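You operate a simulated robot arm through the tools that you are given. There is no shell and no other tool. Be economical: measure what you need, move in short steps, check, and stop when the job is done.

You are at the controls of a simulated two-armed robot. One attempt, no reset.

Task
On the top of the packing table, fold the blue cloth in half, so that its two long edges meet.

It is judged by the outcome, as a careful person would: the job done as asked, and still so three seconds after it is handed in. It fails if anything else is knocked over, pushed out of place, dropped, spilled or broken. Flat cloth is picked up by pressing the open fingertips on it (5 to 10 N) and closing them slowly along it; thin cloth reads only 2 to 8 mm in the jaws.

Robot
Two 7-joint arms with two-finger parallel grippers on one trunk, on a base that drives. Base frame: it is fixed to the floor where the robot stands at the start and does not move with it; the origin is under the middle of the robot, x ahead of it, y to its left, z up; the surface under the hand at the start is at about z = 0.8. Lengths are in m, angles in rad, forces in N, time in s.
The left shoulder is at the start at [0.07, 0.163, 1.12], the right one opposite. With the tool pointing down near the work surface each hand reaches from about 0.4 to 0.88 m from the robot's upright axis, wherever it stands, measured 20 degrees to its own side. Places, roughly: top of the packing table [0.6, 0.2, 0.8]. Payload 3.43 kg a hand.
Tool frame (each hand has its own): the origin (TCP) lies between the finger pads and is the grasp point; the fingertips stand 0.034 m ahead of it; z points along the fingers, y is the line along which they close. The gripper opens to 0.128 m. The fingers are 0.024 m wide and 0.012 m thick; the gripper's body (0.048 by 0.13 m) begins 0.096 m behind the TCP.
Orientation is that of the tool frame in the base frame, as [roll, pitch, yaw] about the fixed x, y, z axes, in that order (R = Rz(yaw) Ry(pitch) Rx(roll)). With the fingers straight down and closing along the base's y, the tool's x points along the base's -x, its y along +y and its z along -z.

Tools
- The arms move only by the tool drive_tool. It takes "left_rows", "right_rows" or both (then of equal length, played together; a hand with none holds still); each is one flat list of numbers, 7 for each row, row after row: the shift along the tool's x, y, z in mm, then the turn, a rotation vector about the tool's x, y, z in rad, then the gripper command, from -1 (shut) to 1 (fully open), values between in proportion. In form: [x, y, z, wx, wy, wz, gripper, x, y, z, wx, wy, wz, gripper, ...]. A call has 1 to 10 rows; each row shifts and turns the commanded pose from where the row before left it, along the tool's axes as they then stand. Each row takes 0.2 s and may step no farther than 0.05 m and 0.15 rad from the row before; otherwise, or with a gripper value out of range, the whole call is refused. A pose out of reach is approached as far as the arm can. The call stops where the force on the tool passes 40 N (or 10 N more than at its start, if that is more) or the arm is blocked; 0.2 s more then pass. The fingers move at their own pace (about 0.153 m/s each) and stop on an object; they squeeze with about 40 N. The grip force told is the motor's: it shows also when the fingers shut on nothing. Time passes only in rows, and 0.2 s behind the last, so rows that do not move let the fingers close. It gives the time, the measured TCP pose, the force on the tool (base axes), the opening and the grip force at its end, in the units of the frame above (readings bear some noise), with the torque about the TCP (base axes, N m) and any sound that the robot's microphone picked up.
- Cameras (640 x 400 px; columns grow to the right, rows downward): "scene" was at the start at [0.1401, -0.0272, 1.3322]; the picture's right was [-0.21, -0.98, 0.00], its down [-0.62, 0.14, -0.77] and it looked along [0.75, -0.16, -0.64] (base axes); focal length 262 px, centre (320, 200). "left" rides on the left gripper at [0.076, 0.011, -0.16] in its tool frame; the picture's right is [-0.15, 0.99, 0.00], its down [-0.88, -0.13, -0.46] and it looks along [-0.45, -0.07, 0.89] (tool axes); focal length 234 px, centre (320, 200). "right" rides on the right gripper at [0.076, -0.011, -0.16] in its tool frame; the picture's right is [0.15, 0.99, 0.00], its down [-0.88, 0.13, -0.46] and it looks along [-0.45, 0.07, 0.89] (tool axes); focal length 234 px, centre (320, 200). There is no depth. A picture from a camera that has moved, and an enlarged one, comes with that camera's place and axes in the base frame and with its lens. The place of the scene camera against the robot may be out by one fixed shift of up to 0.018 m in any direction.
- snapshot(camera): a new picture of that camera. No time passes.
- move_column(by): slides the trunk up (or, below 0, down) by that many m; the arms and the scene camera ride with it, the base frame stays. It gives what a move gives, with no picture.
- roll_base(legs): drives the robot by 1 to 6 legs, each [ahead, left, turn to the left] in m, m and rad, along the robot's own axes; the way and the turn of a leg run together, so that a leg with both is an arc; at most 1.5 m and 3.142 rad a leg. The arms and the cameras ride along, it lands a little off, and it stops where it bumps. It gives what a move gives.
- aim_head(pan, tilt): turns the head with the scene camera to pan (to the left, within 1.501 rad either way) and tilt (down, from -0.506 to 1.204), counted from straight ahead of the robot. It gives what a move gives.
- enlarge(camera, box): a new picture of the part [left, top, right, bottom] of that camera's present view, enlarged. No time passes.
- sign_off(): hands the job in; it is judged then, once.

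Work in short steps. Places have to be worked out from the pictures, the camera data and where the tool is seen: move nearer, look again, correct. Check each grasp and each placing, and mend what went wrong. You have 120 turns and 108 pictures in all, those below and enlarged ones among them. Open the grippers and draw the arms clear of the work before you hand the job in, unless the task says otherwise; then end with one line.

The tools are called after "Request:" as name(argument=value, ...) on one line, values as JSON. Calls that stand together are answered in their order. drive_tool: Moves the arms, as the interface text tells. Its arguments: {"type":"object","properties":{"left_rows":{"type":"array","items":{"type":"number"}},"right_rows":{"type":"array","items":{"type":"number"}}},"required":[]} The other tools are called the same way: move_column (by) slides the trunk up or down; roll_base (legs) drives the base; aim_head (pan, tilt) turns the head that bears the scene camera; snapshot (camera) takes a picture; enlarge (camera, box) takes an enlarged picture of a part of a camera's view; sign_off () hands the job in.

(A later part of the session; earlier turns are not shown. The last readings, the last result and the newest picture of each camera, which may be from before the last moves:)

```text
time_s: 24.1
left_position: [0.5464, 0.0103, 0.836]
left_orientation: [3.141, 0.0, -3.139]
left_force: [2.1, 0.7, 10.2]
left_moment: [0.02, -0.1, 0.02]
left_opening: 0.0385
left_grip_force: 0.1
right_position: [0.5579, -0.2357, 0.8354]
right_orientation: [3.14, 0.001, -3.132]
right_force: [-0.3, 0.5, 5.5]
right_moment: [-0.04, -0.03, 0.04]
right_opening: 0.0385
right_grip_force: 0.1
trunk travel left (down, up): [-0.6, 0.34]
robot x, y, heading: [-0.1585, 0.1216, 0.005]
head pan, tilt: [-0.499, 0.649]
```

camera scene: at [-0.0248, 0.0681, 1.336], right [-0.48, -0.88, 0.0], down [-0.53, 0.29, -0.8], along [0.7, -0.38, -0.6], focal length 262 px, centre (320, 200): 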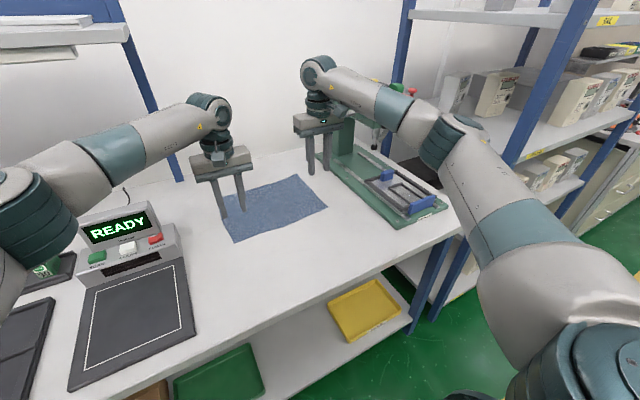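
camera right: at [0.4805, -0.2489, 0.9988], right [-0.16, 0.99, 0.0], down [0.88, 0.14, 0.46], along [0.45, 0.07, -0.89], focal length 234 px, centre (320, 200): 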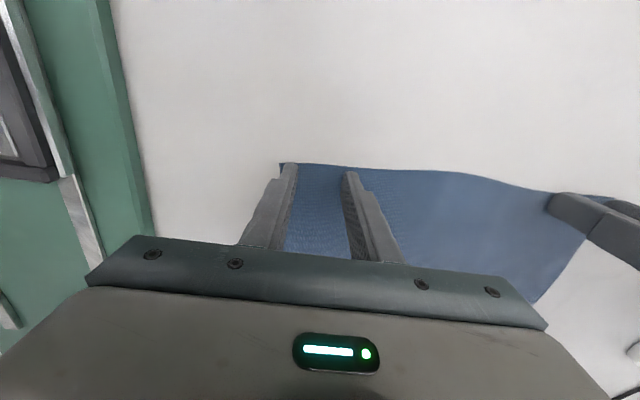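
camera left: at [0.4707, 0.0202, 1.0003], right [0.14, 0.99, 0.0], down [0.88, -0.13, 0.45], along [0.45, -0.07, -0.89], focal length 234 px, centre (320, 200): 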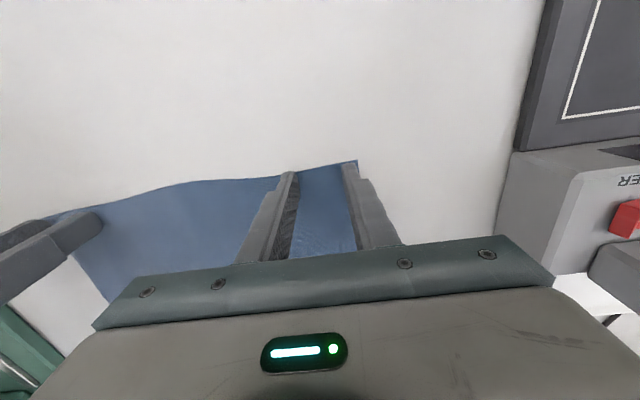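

Both are pressing within 5–10 N. Now I'll close slowly along the cloth.

Request:
drive_tool(left_rows=[0, 0, 0, 0, 0, 0, -0.47, 0, 0, 0, 0, 0, 0, -0.54, 0, 0, 0, 0, 0, 0, -0.61, 0, 0, 0, 0, 0, 0, -0.68, 0, 0, 0, 0, 0, 0, -0.75, 0, 0, 0, 0, 0, 0, -0.82, 0, 0, 0, 0, 0, 0, -0.88, 0, 0, 0, 0, 0, 0, -0.94, 0, 0, 0, 0, 0, 0, -1, 0, 0, 0, 0, 0, 0, -1], right_rows=[0, 0, 0, 0, 0, 0, -0.47, 0, 0, 0, 0, 0, 0, -0.54, 0, 0, 0, 0, 0, 0, -0.61, 0, 0, 0, 0, 0, 0, -0.68, 0, 0, 0, 0, 0, 0, -0.75, 0, 0, 0, 0, 0, 0, -0.82, 0, 0, 0, 0, 0, 0, -0.88, 0, 0, 0, 0, 0, 0, -0.94, 0, 0, 0, 0, 0, 0, -1, 0, 0, 0, 0, 0, 0, -1])

Request:
snapshot(camera="right")

Request:
snapshot(camera="left")

```text
time_s: 26.3
left_position: [0.5448, 0.0103, 0.836]
left_orientation: [3.141, -0.002, 3.141]
left_force: [-0.1, -5.2, 4.3]
left_moment: [-0.18, 0.0, 0.01]
left_opening: 0.0013
left_grip_force: 36.9
right_position: [0.5569, -0.2348, 0.8348]
right_orientation: [3.14, 0.001, -3.133]
right_force: [-0.1, 4.8, 11.9]
right_moment: [0.15, 0.04, -0.03]
right_opening: 0.0018
right_grip_force: 36.4
trunk travel left (down, up): [-0.6, 0.34]
robot x, y, heading: [-0.1581, 0.1162, 0.007]
head pan, tilt: [-0.499, 0.649]
```

```text
74 pictures are left
camera right: at [0.4801, -0.2482, 0.9945], right [-0.16, 0.99, 0.0], down [0.88, 0.14, 0.46], along [0.45, 0.07, -0.89], focal length 234 px, centre (320, 200)
```

right: 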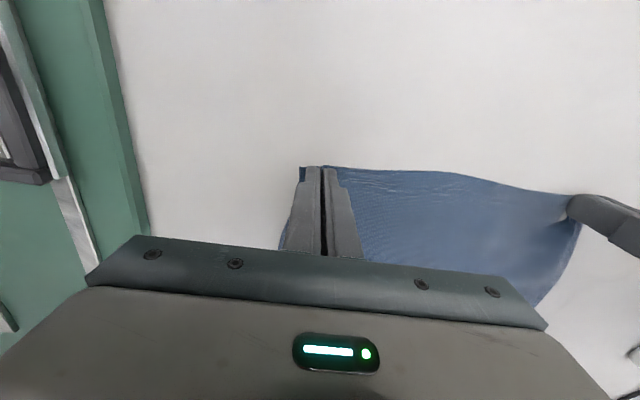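

```text
73 pictures are left
camera left: at [0.4692, 0.0198, 0.9968], right [0.15, 0.99, 0.0], down [0.88, -0.13, 0.46], along [0.45, -0.07, -0.89], focal length 234 px, centre (320, 200)
```

left: 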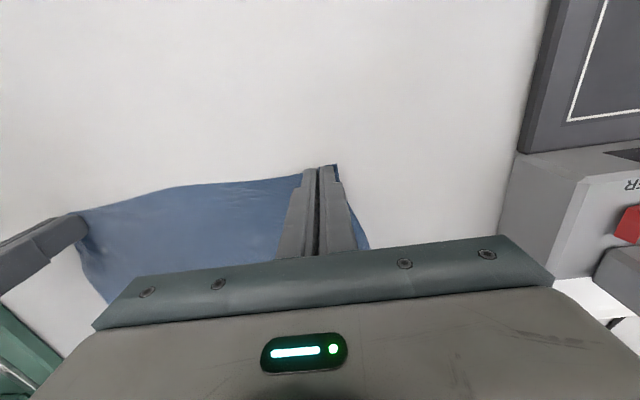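

The openings read 1.3 and 1.8 mm, which is doubtful. A small lift of 25 mm will show whether the cloth is held.

Request:
drive_tool(left_rows=[0, 0, -8, 0, 0, 0, -1, 0, 0, -8, 0, 0, 0, -1, 0, 0, -9, 0, 0, 0, -1], right_rows=[0, 0, -8, 0, 0, 0, -1, 0, 0, -8, 0, 0, 0, -1, 0, 0, -9, 0, 0, 0, -1])

Request:
snapshot(camera="right")

Request:
snapshot(camera="left")

```text
time_s: 27.1
left_position: [0.5464, 0.009, 0.858]
left_orientation: [3.141, -0.001, -3.14]
left_force: [0.3, -6.1, -0.1]
left_moment: [-0.21, 0.01, 0.04]
left_opening: 0.0017
left_grip_force: 36.6
right_position: [0.5573, -0.2368, 0.8589]
right_orientation: [3.139, 0.0, -3.133]
right_force: [-0.3, 7.2, 0.0]
right_moment: [0.21, 0.02, -0.05]
right_opening: 0.0018
right_grip_force: 37.3
trunk travel left (down, up): [-0.6, 0.34]
robot x, y, heading: [-0.1566, 0.1173, 0.0]
head pan, tilt: [-0.499, 0.649]
```

```text
72 pictures are left
camera right: at [0.4817, -0.2495, 1.0169], right [-0.16, 0.99, 0.0], down [0.88, 0.14, 0.46], along [0.45, 0.07, -0.89], focal length 234 px, centre (320, 200)
```

right: 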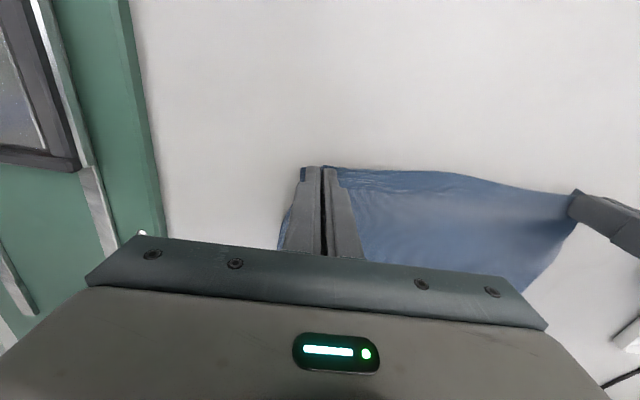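

```text
71 pictures are left
camera left: at [0.4711, 0.0195, 1.0199], right [0.15, 0.99, 0.0], down [0.88, -0.13, 0.45], along [0.45, -0.07, -0.89], focal length 234 px, centre (320, 200)
```

left: 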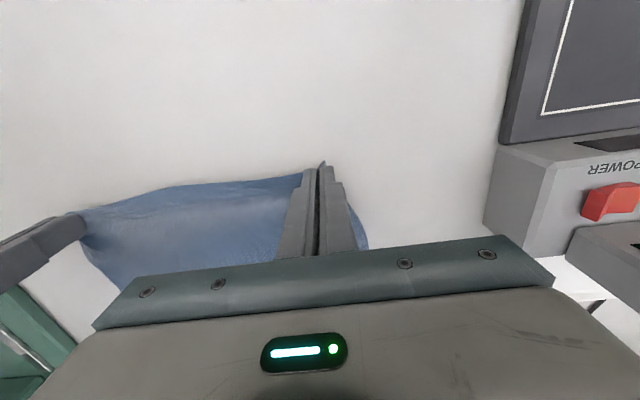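

Both hands hold the edge: it is off the table and stretched with about 6 N between them. I'll relax that by a few mm and lift to about 85 mm tip height.

Request:
drive_tool(left_rows=[0, -3, -12, 0, 0, 0, -1, -4, 0, -15, 0, 0, 0, -1, -4, 0, -15, 0, 0, 0, -1, -4, 0, -15, 0, 0, 0, -1, 0, 0, 0, 0, 0, 0, -1], right_rows=[0, 3, -12, 0, 0, 0, -1, -4, 0, -15, 0, 0, 0, -1, -4, 0, -15, 0, 0, 0, -1, -4, 0, -15, 0, 0, 0, -1, 0, 0, 0, 0, 0, 0, -1])

Request:
snapshot(camera="scene")

```text
time_s: 28.3
left_position: [0.5576, 0.0068, 0.916]
left_orientation: [3.141, -0.001, -3.139]
left_force: [0.4, -1.9, -0.5]
left_moment: [-0.05, -0.03, -0.01]
left_opening: 0.0016
left_grip_force: 36.5
right_position: [0.5694, -0.2343, 0.9144]
right_orientation: [3.14, -0.001, -3.13]
right_force: [-1.6, 3.1, -0.8]
right_moment: [0.04, 0.03, -0.01]
right_opening: 0.0019
right_grip_force: 36.7
trunk travel left (down, up): [-0.6, 0.34]
robot x, y, heading: [-0.1599, 0.1204, 0.004]
head pan, tilt: [-0.499, 0.649]
```

```text
70 pictures are left
camera scene: at [-0.0231, 0.0677, 1.3358], right [-0.48, -0.88, 0.0], down [-0.53, 0.29, -0.8], along [0.7, -0.38, -0.61], focal length 262 px, centre (320, 200)
```

scene: 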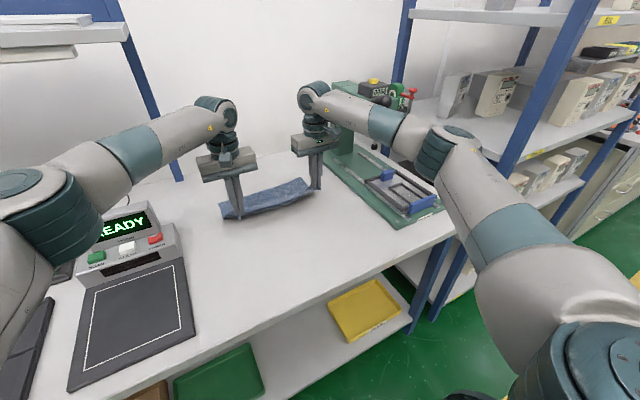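

The edge is lifted cleanly by both hands. Now I'll drive the base forward 0.15 m to carry the edge over the other half.

Request:
roll_base(legs=[[0.15, 0, 0]])

Request:
aim_head(pan=-0.3, tilt=0.7)

Request:
snapshot(camera="scene")

Request:
snapshot(camera="left")

Request:
snapshot(camera="right")

```text
time_s: 29.2
left_position: [0.6, 0.008, 0.9165]
left_orientation: [3.141, 0.0, -3.141]
left_force: [-0.3, -0.5, 0.0]
left_moment: [0.02, 0.01, 0.03]
left_opening: 0.0019
left_grip_force: 36.4
right_position: [0.6112, -0.2281, 0.9107]
right_orientation: [-3.139, -0.006, -3.122]
right_force: [0.5, -0.5, -1.0]
right_moment: [0.06, 0.01, 0.0]
right_opening: 0.0014
right_grip_force: 36.5
trunk travel left (down, up): [-0.6, 0.34]
robot x, y, heading: [-0.1111, 0.1182, 0.004]
head pan, tilt: [-0.499, 0.649]
stopped in leg 1: the robot was blocked; the commanded pose is now the measured one
```

```text
time_s: 30.0
left_position: [0.6002, 0.0094, 0.9169]
left_orientation: [-3.141, -0.003, -3.141]
left_force: [-0.4, -0.7, -1.1]
left_moment: [0.02, -0.03, 0.0]
left_opening: 0.0015
left_grip_force: 36.1
right_position: [0.6132, -0.2284, 0.9111]
right_orientation: [-3.138, -0.008, -3.119]
right_force: [-0.7, 1.9, -0.1]
right_moment: [0.03, 0.03, 0.02]
right_opening: 0.0018
right_grip_force: 36.3
trunk travel left (down, up): [-0.6, 0.34]
robot x, y, heading: [-0.1131, 0.1209, 0.001]
head pan, tilt: [-0.3, 0.7]
```

```text
69 pictures are left
camera scene: at [0.025, 0.0857, 1.3315], right [-0.29, -0.96, 0.0], down [-0.62, 0.19, -0.76], along [0.73, -0.23, -0.64], focal length 262 px, centre (320, 200)
```

scene: 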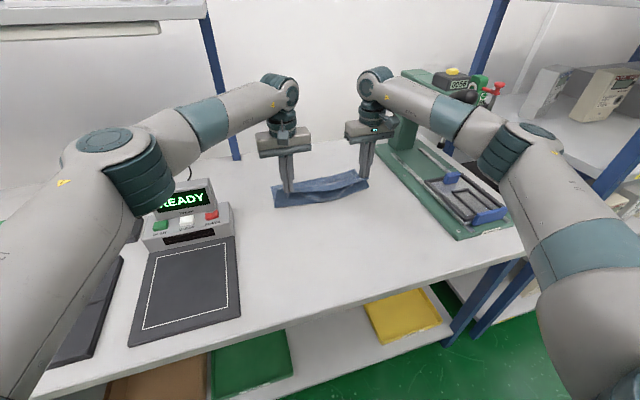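

```text
68 pictures are left
camera left: at [0.5261, 0.0184, 1.0775], right [0.15, 0.99, 0.0], down [0.88, -0.13, 0.45], along [0.45, -0.07, -0.89], focal length 234 px, centre (320, 200)
```

left: 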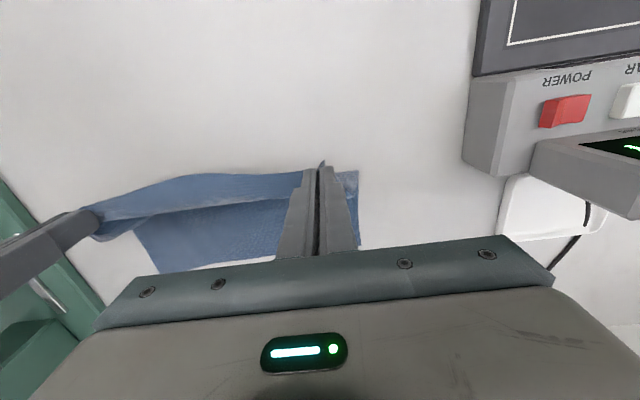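

```text
67 pictures are left
camera right: at [0.5367, -0.2415, 1.0704], right [-0.17, 0.99, 0.0], down [0.88, 0.15, 0.45], along [0.44, 0.07, -0.89], focal length 234 px, centre (320, 200)
```

right: 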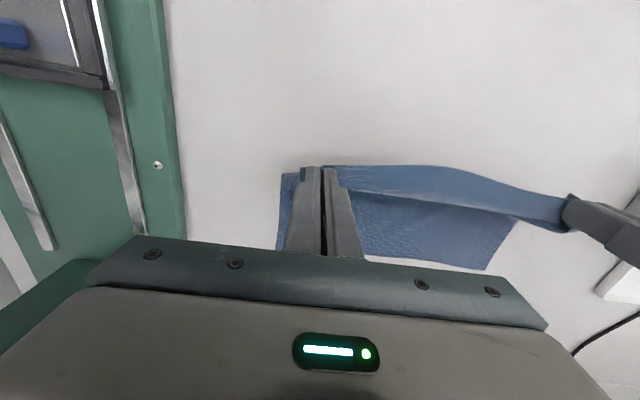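

The base was blocked at x = -0.11, though it had stood further forward before, so an arm must be touching something, most likely the lever. I'll look closely there.

Request:
enlarge(camera="scene", box=[340, 50, 540, 200])

Request:
enlarge(camera="scene", box=[60, 90, 400, 260])

```text
2.67 times, centred on (440, 125) of scene
camera zoom: at [0.025, 0.0857, 1.3315], right [-0.29, -0.96, 0.0], down [-0.62, 0.19, -0.76], along [0.73, -0.23, -0.64], focal length 700 px, centre (0, 400)
```

zoom: 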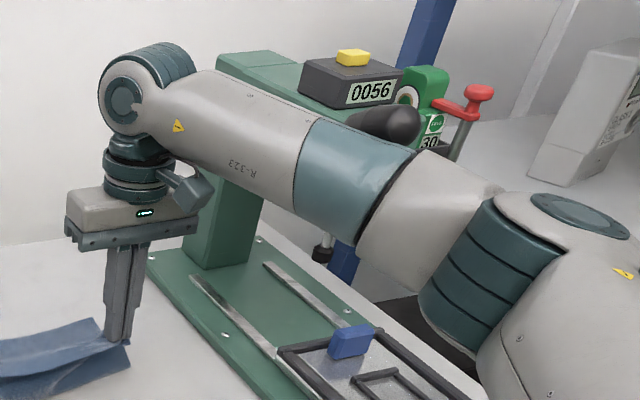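

```text
1.88 times, centred on (230, 175) of scene
camera zoom: at [0.025, 0.0857, 1.3315], right [-0.29, -0.96, 0.0], down [-0.62, 0.19, -0.76], along [0.73, -0.23, -0.64], focal length 494 px, centre (489, 247)
```

zoom: 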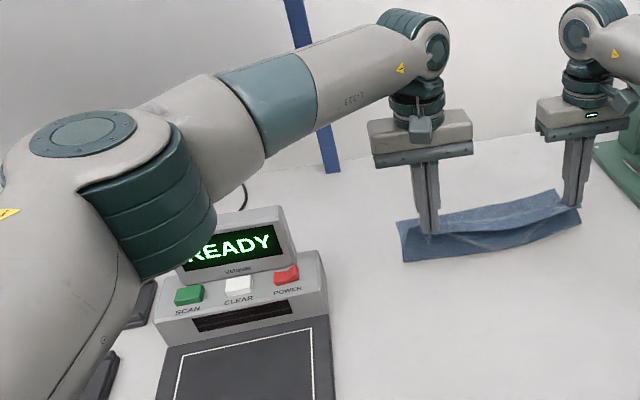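

Triangulating again puts the knob at about (0.51, -0.42, 1.12), well away from the forearm, and I see no clear contact. I'll test with a small 0.03 m forward move.

Request:
roll_base(legs=[[0.03, 0, 0]])

Request:
enlarge(camera="scene", box=[340, 50, 540, 200])

```text
time_s: 30.7
left_position: [0.6077, 0.0081, 0.9144]
left_orientation: [3.141, 0.0, -3.141]
left_force: [0.1, -0.1, 0.3]
left_moment: [0.01, -0.02, -0.01]
left_opening: 0.0018
left_grip_force: 36.4
right_position: [0.6194, -0.2266, 0.9077]
right_orientation: [-3.136, -0.012, -3.116]
right_force: [-0.8, 0.1, 0.4]
right_moment: [0.0, -0.04, 0.04]
right_opening: 0.0014
right_grip_force: 36.6
trunk travel left (down, up): [-0.6, 0.34]
robot x, y, heading: [-0.1057, 0.1215, 0.002]
head pan, tilt: [-0.3, 0.7]
stopped in leg 1: the robot was blocked; the commanded pose is now the measured one
```

```text
2.67 times, centred on (440, 125) of scene
camera zoom: at [0.0324, 0.0859, 1.3316], right [-0.29, -0.96, 0.0], down [-0.62, 0.19, -0.76], along [0.73, -0.22, -0.64], focal length 700 px, centre (0, 400)
```

zoom: 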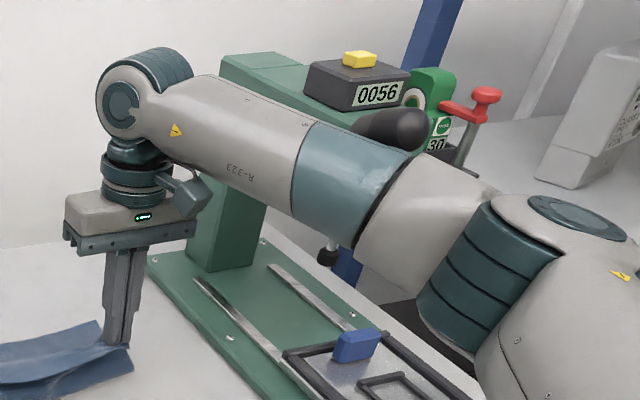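

Each push moves the right hand left and down, so the right forearm is bearing on the lever knob from its side. I can swing the wrists clear without moving the held edge by turning the hands about the fingertips: right wrist left, and both wrists back, which also gains reach.

Request:
drive_tool(left_rows=[0, 0, 0, 0, 0, 0, -1, 0, 0, 0, 0, -0.1, 0, -1, 0, 0, 0, 0, -0.1, 0, -1, 0, 0, 0, 0, -0.1, 0, -1, 0, 0, 0, 0, 0, 0, -1], right_rows=[0, 0, 0, 0.12, 0, 0, -1, 0, 0, 0, 0.1, -0.1, 0, -1, 0, 0, 0, 0.1, -0.1, 0, -1, 0, 0, 0, 0, -0.1, 0, -1, 0, 0, 0, 0, 0, 0, -1])

Request:
snapshot(camera="scene")

Request:
enlarge(camera="scene", box=[340, 50, 540, 200])

```text
time_s: 31.9
left_position: [0.6089, 0.008, 0.9164]
left_orientation: [3.139, 0.302, 3.14]
left_force: [-0.1, -7.4, -0.8]
left_moment: [-0.27, -0.03, -0.05]
left_opening: 0.0019
left_grip_force: 36.5
right_position: [0.619, -0.2259, 0.9056]
right_orientation: [-2.804, 0.276, -3.038]
right_force: [0.3, 7.4, 0.7]
right_moment: [0.29, -0.01, 0.01]
right_opening: 0.0017
right_grip_force: 36.3
trunk travel left (down, up): [-0.6, 0.34]
robot x, y, heading: [-0.1054, 0.1195, 0.005]
head pan, tilt: [-0.3, 0.7]
```

```text
63 pictures are left
camera scene: at [0.0331, 0.0854, 1.3314], right [-0.29, -0.96, 0.0], down [-0.62, 0.19, -0.76], along [0.73, -0.22, -0.64], focal length 262 px, centre (320, 200)
```

scene: 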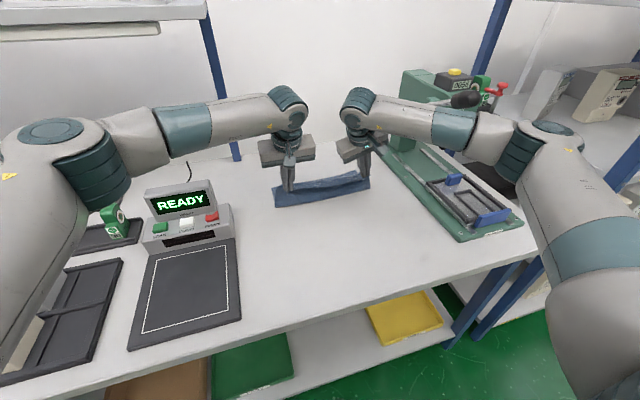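

```text
2.67 times, centred on (440, 125) of scene
camera zoom: at [0.0331, 0.0854, 1.3314], right [-0.29, -0.96, 0.0], down [-0.62, 0.19, -0.76], along [0.73, -0.22, -0.64], focal length 700 px, centre (0, 400)
```

zoom: 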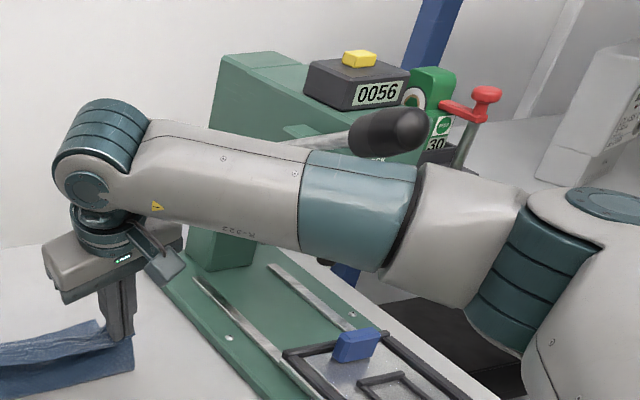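

The knob is at about (0.47, -0.36, 1.14), level with the forearm. Lowering the trunk about 0.12 m in alternating steps, with the hands held up, lets the forearm pass below and left of it. First I'll relax the 7 N stretch and take the first column step.

Request:
drive_tool(right_rows=[-0.4, 4, -1.2, 0, 0, 0, -1, -0.4, 4, -1.2, 0, 0, 0, -1])

Request:
move_column(by=-0.035)

Request:
drive_tool(left_rows=[-5, 0, -16, 0, 0, 0, -1, -5, 0, -17, 0, 0, 0, -1], right_rows=[-5, -5.5, -16, 0, 0, 0, -1, -5, -5.5, -16, 0, 0, 0, -1])

Request:
move_column(by=-0.035)

Request:
enlarge(camera="scene", box=[260, 50, 540, 225])

```text
time_s: 32.5
left_position: [0.609, 0.0087, 0.916]
left_orientation: [3.14, 0.3, -3.14]
left_force: [0.6, -0.5, -0.5]
left_moment: [-0.03, 0.02, -0.01]
left_opening: 0.0018
left_grip_force: 36.5
right_position: [0.6182, -0.2199, 0.906]
right_orientation: [-2.806, 0.275, -3.038]
right_force: [0.2, 0.9, -0.6]
right_moment: [0.05, -0.01, -0.02]
right_opening: 0.002
right_grip_force: 36.9
trunk travel left (down, up): [-0.6, 0.34]
robot x, y, heading: [-0.1049, 0.1171, 0.004]
head pan, tilt: [-0.3, 0.7]
```

```text
time_s: 33.3
left_position: [0.6084, 0.0082, 0.8816]
left_orientation: [3.139, 0.298, -3.141]
left_force: [0.7, -0.3, 0.1]
left_moment: [-0.01, -0.02, 0.02]
left_opening: 0.0015
left_grip_force: 35.8
right_position: [0.6185, -0.219, 0.8725]
right_orientation: [-2.805, 0.277, -3.038]
right_force: [0.4, 0.0, 0.3]
right_moment: [0.06, -0.01, 0.02]
right_opening: 0.002
right_grip_force: 37.1
trunk travel left (down, up): [-0.565, 0.375]
robot x, y, heading: [-0.1023, 0.1182, 0.002]
head pan, tilt: [-0.3, 0.7]
```

```text
time_s: 33.9
left_position: [0.6082, 0.0088, 0.9155]
left_orientation: [3.139, 0.299, -3.141]
left_force: [0.3, 0.6, 0.6]
left_moment: [0.02, 0.02, 0.02]
left_opening: 0.0015
left_grip_force: 37.1
right_position: [0.6188, -0.2178, 0.9073]
right_orientation: [-2.805, 0.276, -3.038]
right_force: [-0.5, 0.5, -0.2]
right_moment: [0.02, -0.01, -0.01]
right_opening: 0.0013
right_grip_force: 36.5
trunk travel left (down, up): [-0.565, 0.375]
robot x, y, heading: [-0.1047, 0.1175, 0.001]
head pan, tilt: [-0.3, 0.7]
```

```text
time_s: 34.7
left_position: [0.6073, 0.0084, 0.8814]
left_orientation: [3.14, 0.296, -3.142]
left_force: [0.1, 0.3, 1.1]
left_moment: [0.01, -0.07, 0.01]
left_opening: 0.0019
left_grip_force: 36.2
right_position: [0.6182, -0.217, 0.8719]
right_orientation: [-2.805, 0.276, -3.038]
right_force: [-0.6, -0.9, 0.2]
right_moment: [0.08, 0.0, 0.0]
right_opening: 0.0019
right_grip_force: 36.6
trunk travel left (down, up): [-0.53, 0.41]
robot x, y, heading: [-0.1069, 0.1153, 0.005]
head pan, tilt: [-0.3, 0.7]
```

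```text
2.29 times, centred on (400, 138) of scene
camera zoom: at [0.0318, 0.0853, 1.2616], right [-0.29, -0.96, 0.0], down [-0.62, 0.19, -0.77], along [0.73, -0.22, -0.64], focal length 600 px, centre (137, 343)
```

zoom: 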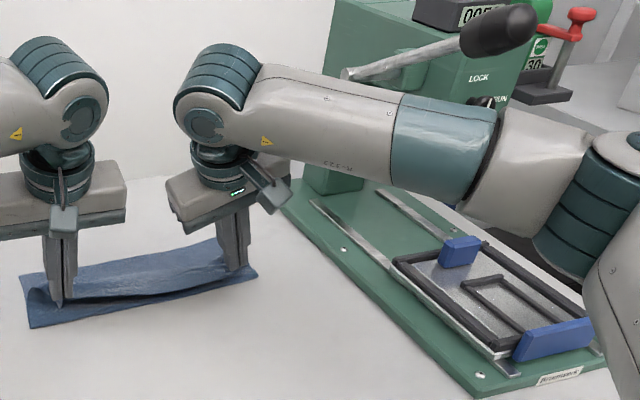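

The forearm is now below the lever. I'll do one more step for margin, then drive forward.

Request:
drive_tool(left_rows=[-5, 0, -16, 0, 0, 0, -1, -4, 0, -14, 0, 0, 0, -1], right_rows=[-5, -5.5, -16, 0, 0, 0, -1, -4, -4.5, -14, 0, 0, 0, -1])

Request:
move_column(by=-0.03)

Request:
roll_base(legs=[[0.05, 0, 0]])

Request:
snapshot(camera="scene")

```text
time_s: 35.3
left_position: [0.6084, 0.0075, 0.9124]
left_orientation: [3.141, 0.298, -3.141]
left_force: [-0.1, 0.6, -0.1]
left_moment: [0.04, 0.03, -0.02]
left_opening: 0.0017
left_grip_force: 36.5
right_position: [0.6207, -0.2156, 0.9035]
right_orientation: [-2.806, 0.277, -3.039]
right_force: [-0.2, 0.0, 0.7]
right_moment: [0.06, 0.03, 0.04]
right_opening: 0.0018
right_grip_force: 36.3
trunk travel left (down, up): [-0.53, 0.41]
robot x, y, heading: [-0.1043, 0.1209, 0.0]
head pan, tilt: [-0.3, 0.7]
```

```text
time_s: 36.1
left_position: [0.6077, 0.008, 0.8815]
left_orientation: [3.141, 0.299, -3.14]
left_force: [1.1, 0.0, -1.0]
left_moment: [0.05, 0.01, -0.04]
left_opening: 0.0017
left_grip_force: 36.5
right_position: [0.6186, -0.2152, 0.8741]
right_orientation: [-2.806, 0.278, -3.04]
right_force: [0.6, 0.0, -0.5]
right_moment: [0.02, -0.03, 0.0]
right_opening: 0.0015
right_grip_force: 36.4
trunk travel left (down, up): [-0.5, 0.44]
robot x, y, heading: [-0.1043, 0.1194, 0.001]
head pan, tilt: [-0.3, 0.7]
```

```text
time_s: 37.0
left_position: [0.6568, 0.0076, 0.8814]
left_orientation: [3.14, 0.297, -3.142]
left_force: [0.4, 0.9, -1.3]
left_moment: [0.01, 0.0, -0.02]
left_opening: 0.0018
left_grip_force: 36.9
right_position: [0.6689, -0.2167, 0.8733]
right_orientation: [-2.805, 0.276, -3.038]
right_force: [-0.7, -0.7, -0.5]
right_moment: [0.03, 0.06, -0.02]
right_opening: 0.0017
right_grip_force: 36.5
trunk travel left (down, up): [-0.5, 0.44]
robot x, y, heading: [-0.0527, 0.1181, 0.003]
head pan, tilt: [-0.3, 0.7]
```

```text
60 pictures are left
camera scene: at [0.0822, 0.0852, 1.2313], right [-0.29, -0.96, 0.0], down [-0.62, 0.19, -0.76], along [0.73, -0.22, -0.65], focal length 262 px, centre (320, 200)
```

scene: 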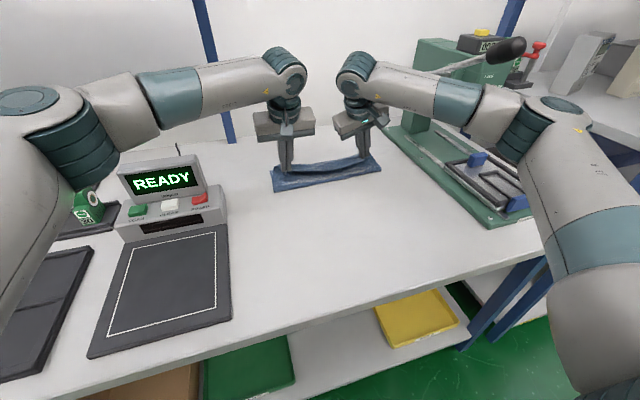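

It moves freely now. I'll carry on to base x ≈ 0 and view the cloth from above.

Request:
roll_base(legs=[[0.05, 0, 0]])

Request:
snapshot(camera="scene")

Request:
snapshot(camera="left")

Request:
snapshot(camera="right")

```text
time_s: 37.9
left_position: [0.7062, 0.0086, 0.8817]
left_orientation: [3.14, 0.296, 3.141]
left_force: [0.2, -0.7, -0.8]
left_moment: [0.01, 0.02, -0.01]
left_opening: 0.0018
left_grip_force: 36.9
right_position: [0.7176, -0.2167, 0.8734]
right_orientation: [-2.805, 0.274, -3.04]
right_force: [-0.2, 0.0, -0.6]
right_moment: [0.02, 0.03, -0.02]
right_opening: 0.0015
right_grip_force: 36.6
trunk travel left (down, up): [-0.5, 0.44]
robot x, y, heading: [-0.0091, 0.1179, 0.003]
head pan, tilt: [-0.3, 0.7]
```

```text
59 pictures are left
camera scene: at [0.131, 0.0854, 1.2314], right [-0.29, -0.96, 0.0], down [-0.62, 0.19, -0.76], along [0.73, -0.22, -0.65], focal length 262 px, centre (320, 200)
```

scene: 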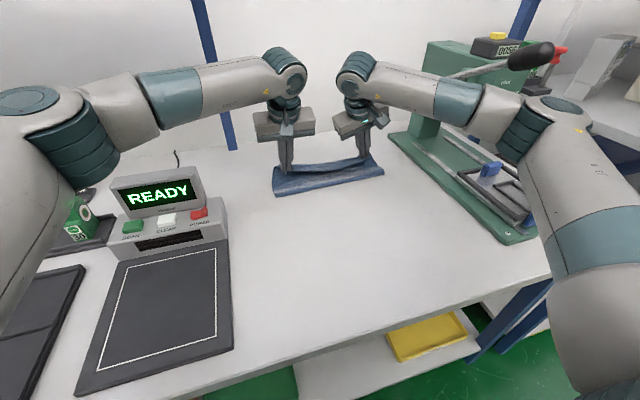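

```text
58 pictures are left
camera left: at [0.5874, 0.0184, 1.0133], right [0.14, 0.99, 0.04], down [0.71, -0.13, 0.69], along [0.69, -0.07, -0.72], focal length 234 px, centre (320, 200)
```

left: 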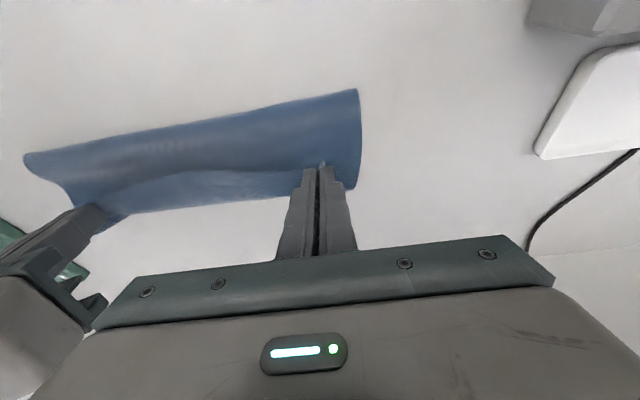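

```text
57 pictures are left
camera right: at [0.5984, -0.1868, 1.0011], right [-0.15, 0.92, -0.35], down [0.71, 0.35, 0.61], along [0.69, -0.16, -0.71], focal length 234 px, centre (320, 200)
```

right: 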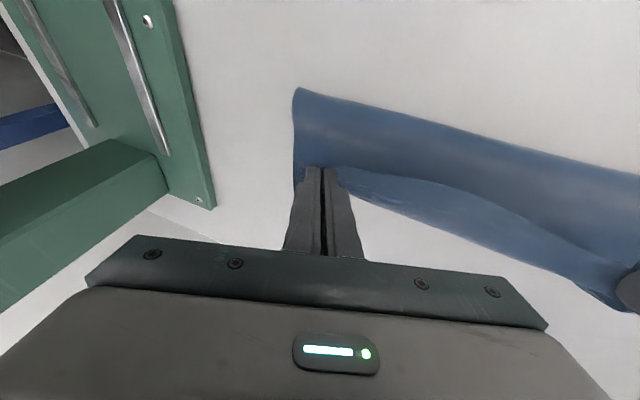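

The bottom layer's far corner is still at about (0.78, 0.045) and the fold line sits near x = 0.665, as wanted. I'll bring both fingertips forward about 30 mm and down to just above the lower layer.

Request:
drive_tool(left_rows=[-4.3, 0, 11.5, 0, 0, 0, -1, -4.3, 0, 11.5, 0, 0, 0, -1, -4.3, 0, 11.5, 0, 0, 0, -1, -4.3, 0, 11.5, 0, 0, 0, -1, 0, 0, 0, 0, 0, 0, -1], right_rows=[-4.8, 2.6, 9.5, 0, 0, 0, -1, -4.8, 2.6, 9.5, 0, 0, 0, -1, -4.8, 2.6, 9.5, 0, 0, 0, -1, -4.8, 2.6, 9.5, 0, 0, 0, -1, 0, 0, 0, 0, 0, 0, -1])

Request:
snapshot(camera="left")

Request:
snapshot(camera="right")

Request:
enlarge(camera="scene", box=[240, 30, 460, 220])

```text
time_s: 39.1
left_position: [0.7332, 0.0088, 0.8429]
left_orientation: [3.14, 0.297, -3.141]
left_force: [0.1, -0.2, 0.0]
left_moment: [0.0, -0.03, 0.04]
left_opening: 0.0017
left_grip_force: 36.4
right_position: [0.7448, -0.2163, 0.8414]
right_orientation: [-2.805, 0.277, -3.038]
right_force: [0.1, -0.5, 0.1]
right_moment: [0.03, 0.0, 0.0]
right_opening: 0.0016
right_grip_force: 36.9
trunk travel left (down, up): [-0.5, 0.44]
robot x, y, heading: [-0.0095, 0.1183, 0.006]
head pan, tilt: [-0.3, 0.7]
```

```text
56 pictures are left
camera left: at [0.6157, 0.0184, 0.9747], right [0.14, 0.99, 0.04], down [0.71, -0.13, 0.69], along [0.69, -0.07, -0.72], focal length 234 px, centre (320, 200)
```

left: 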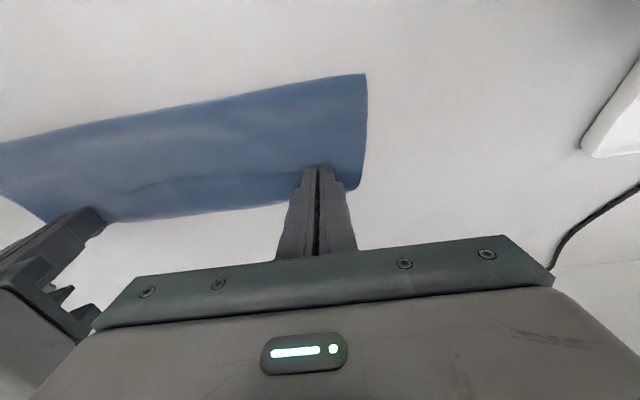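

```text
55 pictures are left
camera right: at [0.6255, -0.1862, 0.969], right [-0.15, 0.92, -0.35], down [0.71, 0.35, 0.61], along [0.69, -0.16, -0.71], focal length 234 px, centre (320, 200)
```

right: 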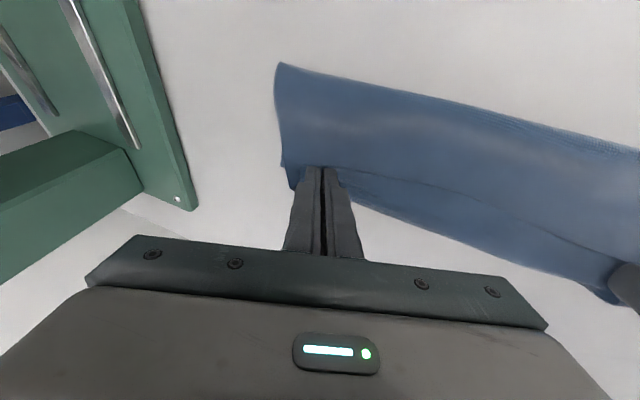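

```text
2.11 times, centred on (350, 125) of scene
camera zoom: at [0.1291, 0.0854, 1.2316], right [-0.29, -0.96, 0.0], down [-0.62, 0.19, -0.77], along [0.73, -0.22, -0.64], focal length 552 px, centre (257, 358)
```

zoom: 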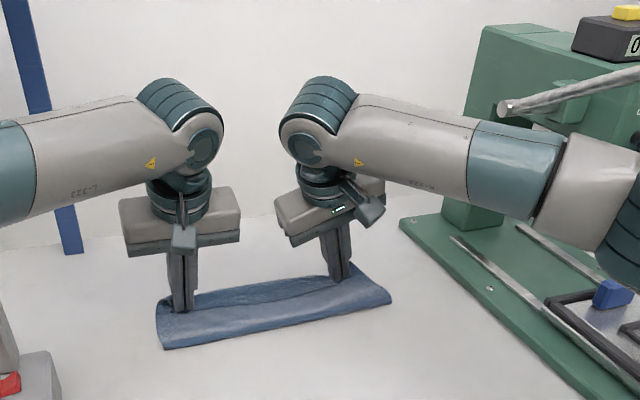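

The top layer lies along the lower one, with the fingertips where the cloth should be just taut. I'll open both grippers slowly here.

Request:
drive_tool(left_rows=[0, 0, 0, 0, 0, 0, -0.9, 0, 0, 0, 0, 0, 0, -0.8, 0, 0, 0, 0, 0, 0, -0.7, 0, 0, 0, 0, 0, 0, -0.6, 0, 0, 0, 0, 0, 0, -0.6], right_rows=[0, 0, 0, 0, 0, 0, -0.9, 0, 0, 0, 0, 0, 0, -0.8, 0, 0, 0, 0, 0, 0, -0.7, 0, 0, 0, 0, 0, 0, -0.6, 0, 0, 0, 0, 0, 0, -0.6])

Request:
snapshot(camera="left")

Request:
snapshot(camera="right")

```text
time_s: 40.3
left_position: [0.734, 0.0078, 0.8429]
left_orientation: [3.139, 0.299, 3.141]
left_force: [-1.2, 0.5, -0.1]
left_moment: [0.01, -0.04, -0.02]
left_opening: 0.0256
left_grip_force: 0.1
right_position: [0.7459, -0.2159, 0.8426]
right_orientation: [-2.805, 0.28, -3.038]
right_force: [2.2, -1.1, 8.2]
right_moment: [0.04, -0.07, -0.02]
right_opening: 0.0237
right_grip_force: 0.0
trunk travel left (down, up): [-0.5, 0.44]
robot x, y, heading: [-0.0064, 0.1182, 0.003]
head pan, tilt: [-0.3, 0.7]
```

```text
53 pictures are left
camera left: at [0.6153, 0.0186, 0.9752], right [0.14, 0.99, 0.04], down [0.71, -0.13, 0.69], along [0.69, -0.07, -0.72], focal length 234 px, centre (320, 200)
```

left: 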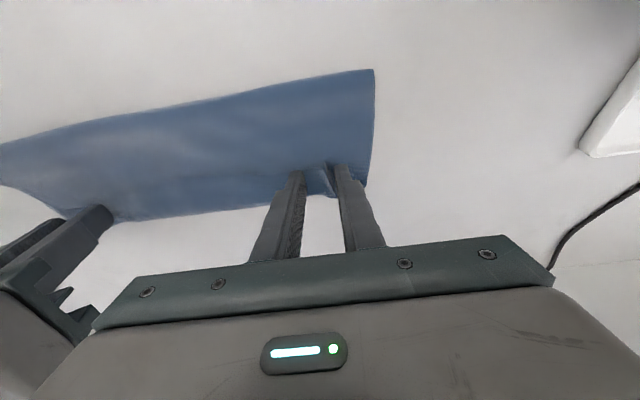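

```text
52 pictures are left
camera right: at [0.6252, -0.1862, 0.97], right [-0.15, 0.92, -0.35], down [0.71, 0.35, 0.61], along [0.69, -0.16, -0.7], focal length 234 px, centre (320, 200)
```

right: 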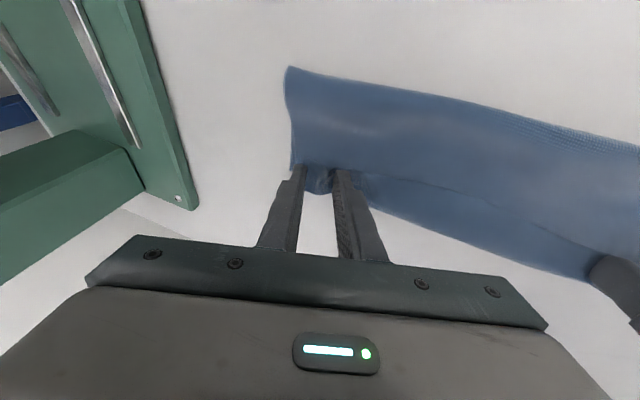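

Both hands have released the cloth. I'll withdraw them 40 mm along the fingers, then drive straight back so the forearm stays under the lever, and look.

Request:
drive_tool(left_rows=[0, 0, -10, 0, 0, 0, -0.6, 0, 0, -15, 0, 0, 0, -0.6, 0, 0, -15, 0, 0, 0, -0.6], right_rows=[0, 0, -10, 0, 0, 0, -0.6, 0, 0, -15, 0, 0, 0, -0.6, 0, 0, -15, 0, 0, 0, -0.6])

Request:
roll_base(legs=[[-0.14, 0, 0]])

Request:
snapshot(camera="scene")

Request:
snapshot(camera="left")

Request:
snapshot(camera="right")

```text
time_s: 41.1
left_position: [0.7226, 0.0085, 0.8819]
left_orientation: [-3.141, 0.3, 3.141]
left_force: [-0.5, -0.2, 1.0]
left_moment: [0.01, 0.0, 0.05]
left_opening: 0.0255
left_grip_force: 0.2
right_position: [0.7327, -0.2056, 0.878]
right_orientation: [-2.806, 0.276, -3.036]
right_force: [0.2, -0.6, -0.2]
right_moment: [0.01, 0.0, 0.02]
right_opening: 0.0256
right_grip_force: 0.1
trunk travel left (down, up): [-0.5, 0.44]
robot x, y, heading: [-0.0071, 0.1177, 0.003]
head pan, tilt: [-0.3, 0.7]
```

```text
time_s: 42.4
left_position: [0.5849, 0.0078, 0.8814]
left_orientation: [3.139, 0.299, -3.139]
left_force: [-1.2, -0.5, 0.5]
left_moment: [0.01, -0.04, -0.01]
left_opening: 0.0257
left_grip_force: 0.1
right_position: [0.5948, -0.2045, 0.8773]
right_orientation: [-2.804, 0.278, -3.039]
right_force: [-0.6, -0.3, 0.4]
right_moment: [0.01, 0.0, 0.01]
right_opening: 0.0256
right_grip_force: 0.0
trunk travel left (down, up): [-0.5, 0.44]
robot x, y, heading: [-0.1485, 0.1174, 0.008]
head pan, tilt: [-0.3, 0.7]
```

```text
51 pictures are left
camera scene: at [-0.0099, 0.0851, 1.2316], right [-0.29, -0.96, 0.0], down [-0.62, 0.19, -0.77], along [0.73, -0.22, -0.64], focal length 262 px, centre (320, 200)
```

scene: 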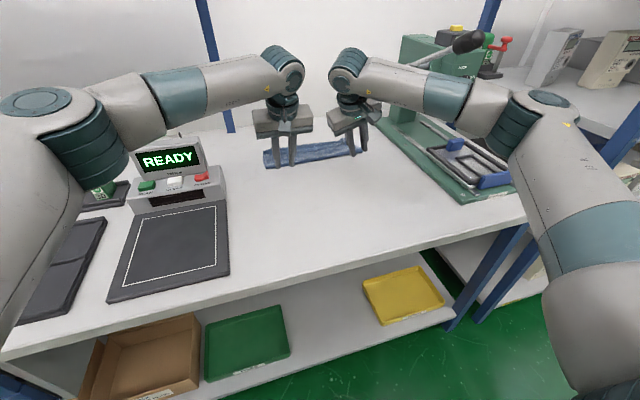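

```text
50 pictures are left
camera left: at [0.4651, 0.0185, 1.014], right [0.14, 0.99, 0.04], down [0.71, -0.13, 0.69], along [0.69, -0.06, -0.72], focal length 234 px, centre (320, 200)
```

left: 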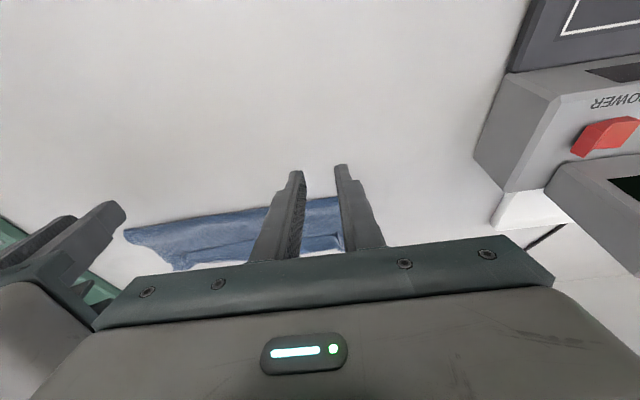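

```text
49 pictures are left
camera right: at [0.4751, -0.1757, 1.0063], right [-0.15, 0.92, -0.35], down [0.71, 0.35, 0.61], along [0.69, -0.16, -0.71], focal length 234 px, centre (320, 200)
```

right: 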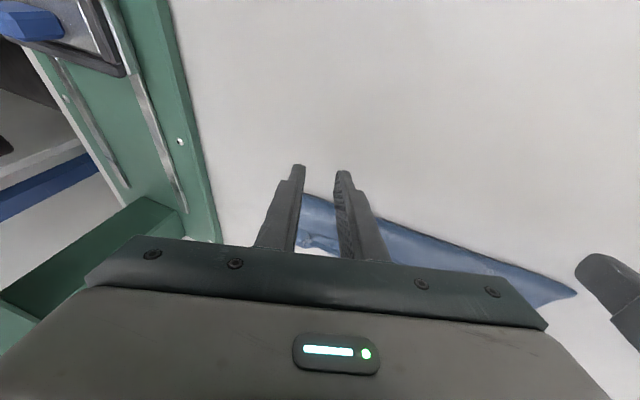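

I'll back off further so the arms clear the press entirely, then raise the trunk for an unobstructed view of the cloth.

Request:
roll_base(legs=[[-0.18, 0, 0]])

Request:
move_column(by=0.25)

Request:
aim_head(pan=-0.25, tilt=0.72)

Request:
snapshot(camera="scene")

```text
time_s: 43.9
left_position: [0.4061, 0.0084, 0.8815]
left_orientation: [3.139, 0.298, -3.14]
left_force: [0.2, -0.2, -0.3]
left_moment: [-0.01, -0.01, 0.02]
left_opening: 0.0257
left_grip_force: 0.1
right_position: [0.4167, -0.206, 0.8798]
right_orientation: [-2.805, 0.279, -3.036]
right_force: [-0.1, 0.1, 1.0]
right_moment: [-0.03, 0.03, -0.03]
right_opening: 0.0256
right_grip_force: 0.0
trunk travel left (down, up): [-0.5, 0.44]
robot x, y, heading: [-0.3248, 0.1188, 0.007]
head pan, tilt: [-0.3, 0.7]
```

```text
time_s: 46.5
left_position: [0.4073, 0.0081, 1.1308]
left_orientation: [3.14, 0.3, -3.14]
left_force: [-0.3, -0.3, -0.1]
left_moment: [-0.03, -0.01, -0.01]
left_opening: 0.0258
left_grip_force: 0.1
right_position: [0.4169, -0.205, 1.1276]
right_orientation: [-2.804, 0.274, -3.038]
right_force: [-0.1, 0.0, 0.6]
right_moment: [-0.02, 0.0, 0.0]
right_opening: 0.0255
right_grip_force: 0.1
trunk travel left (down, up): [-0.75, 0.19]
robot x, y, heading: [-0.3285, 0.1199, 0.004]
head pan, tilt: [-0.3, 0.7]
```

```text
time_s: 47.1
left_position: [0.4072, 0.0088, 1.1316]
left_orientation: [3.14, 0.298, -3.141]
left_force: [0.5, -0.6, -0.1]
left_moment: [0.0, -0.02, 0.0]
left_opening: 0.0256
left_grip_force: 0.1
right_position: [0.4189, -0.2054, 1.1282]
right_orientation: [-2.805, 0.275, -3.036]
right_force: [-0.3, 0.1, 0.3]
right_moment: [-0.01, 0.02, 0.02]
right_opening: 0.0258
right_grip_force: 0.1
trunk travel left (down, up): [-0.75, 0.19]
robot x, y, heading: [-0.3259, 0.1187, -0.001]
head pan, tilt: [-0.25, 0.721]
```

```text
48 pictures are left
camera scene: at [-0.186, 0.0888, 1.4797], right [-0.24, -0.97, 0.0], down [-0.64, 0.16, -0.75], along [0.73, -0.18, -0.66], focal length 262 px, centre (320, 200)
```

scene: 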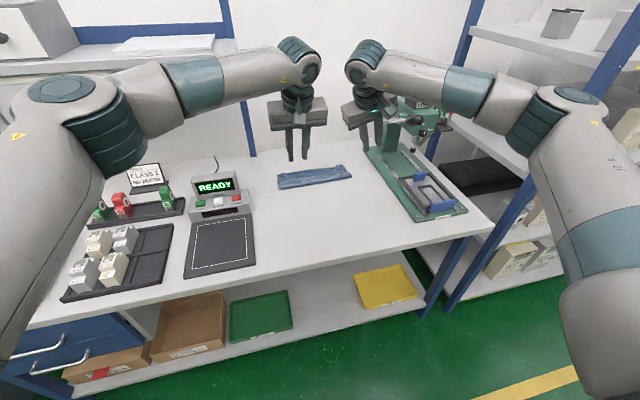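

Request:
enlarge(camera="scene", box=[260, 140, 380, 210])

Request:
enlarge(camera="scene", box=[350, 80, 480, 230])

Request:
enlarge(camera="left", box=[100, 150, 460, 300])

```text
5.33 times, centred on (320, 175) of scene
camera zoom: at [-0.186, 0.0888, 1.4797], right [-0.24, -0.97, 0.0], down [-0.64, 0.16, -0.75], along [0.73, -0.18, -0.66], focal length 1399 px, centre (320, 333)
```

zoom: 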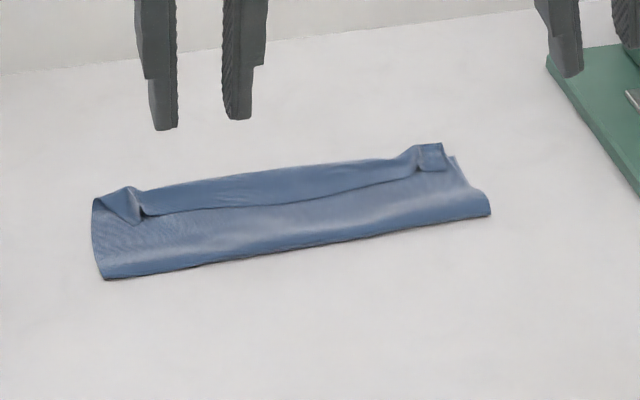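

```text
2.67 times, centred on (415, 155) of scene
camera zoom: at [-0.186, 0.0888, 1.4797], right [-0.24, -0.97, 0.0], down [-0.64, 0.16, -0.75], along [0.73, -0.18, -0.66], focal length 700 px, centre (67, 320)
```

zoom: 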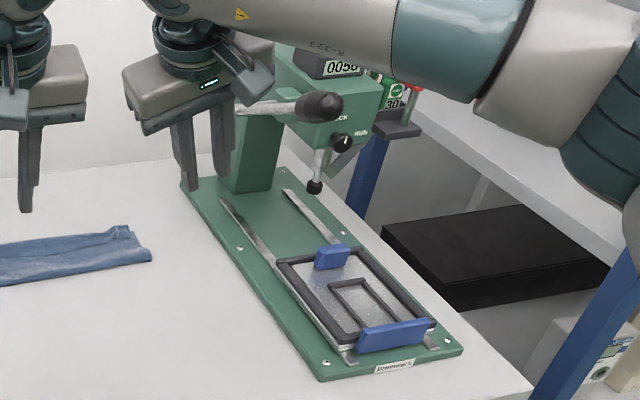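

```text
1.78 times, centred on (280, 225) of left
camera zoom: at [0.2885, 0.0183, 1.2634], right [0.14, 0.99, 0.04], down [0.71, -0.13, 0.69], along [0.69, -0.06, -0.72], focal length 416 px, centre (391, 156)
```

zoom: 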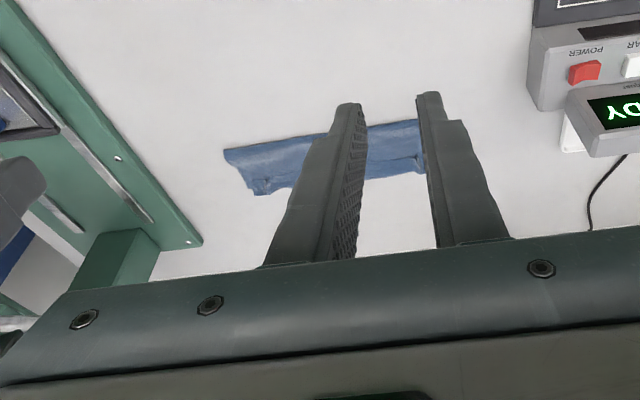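

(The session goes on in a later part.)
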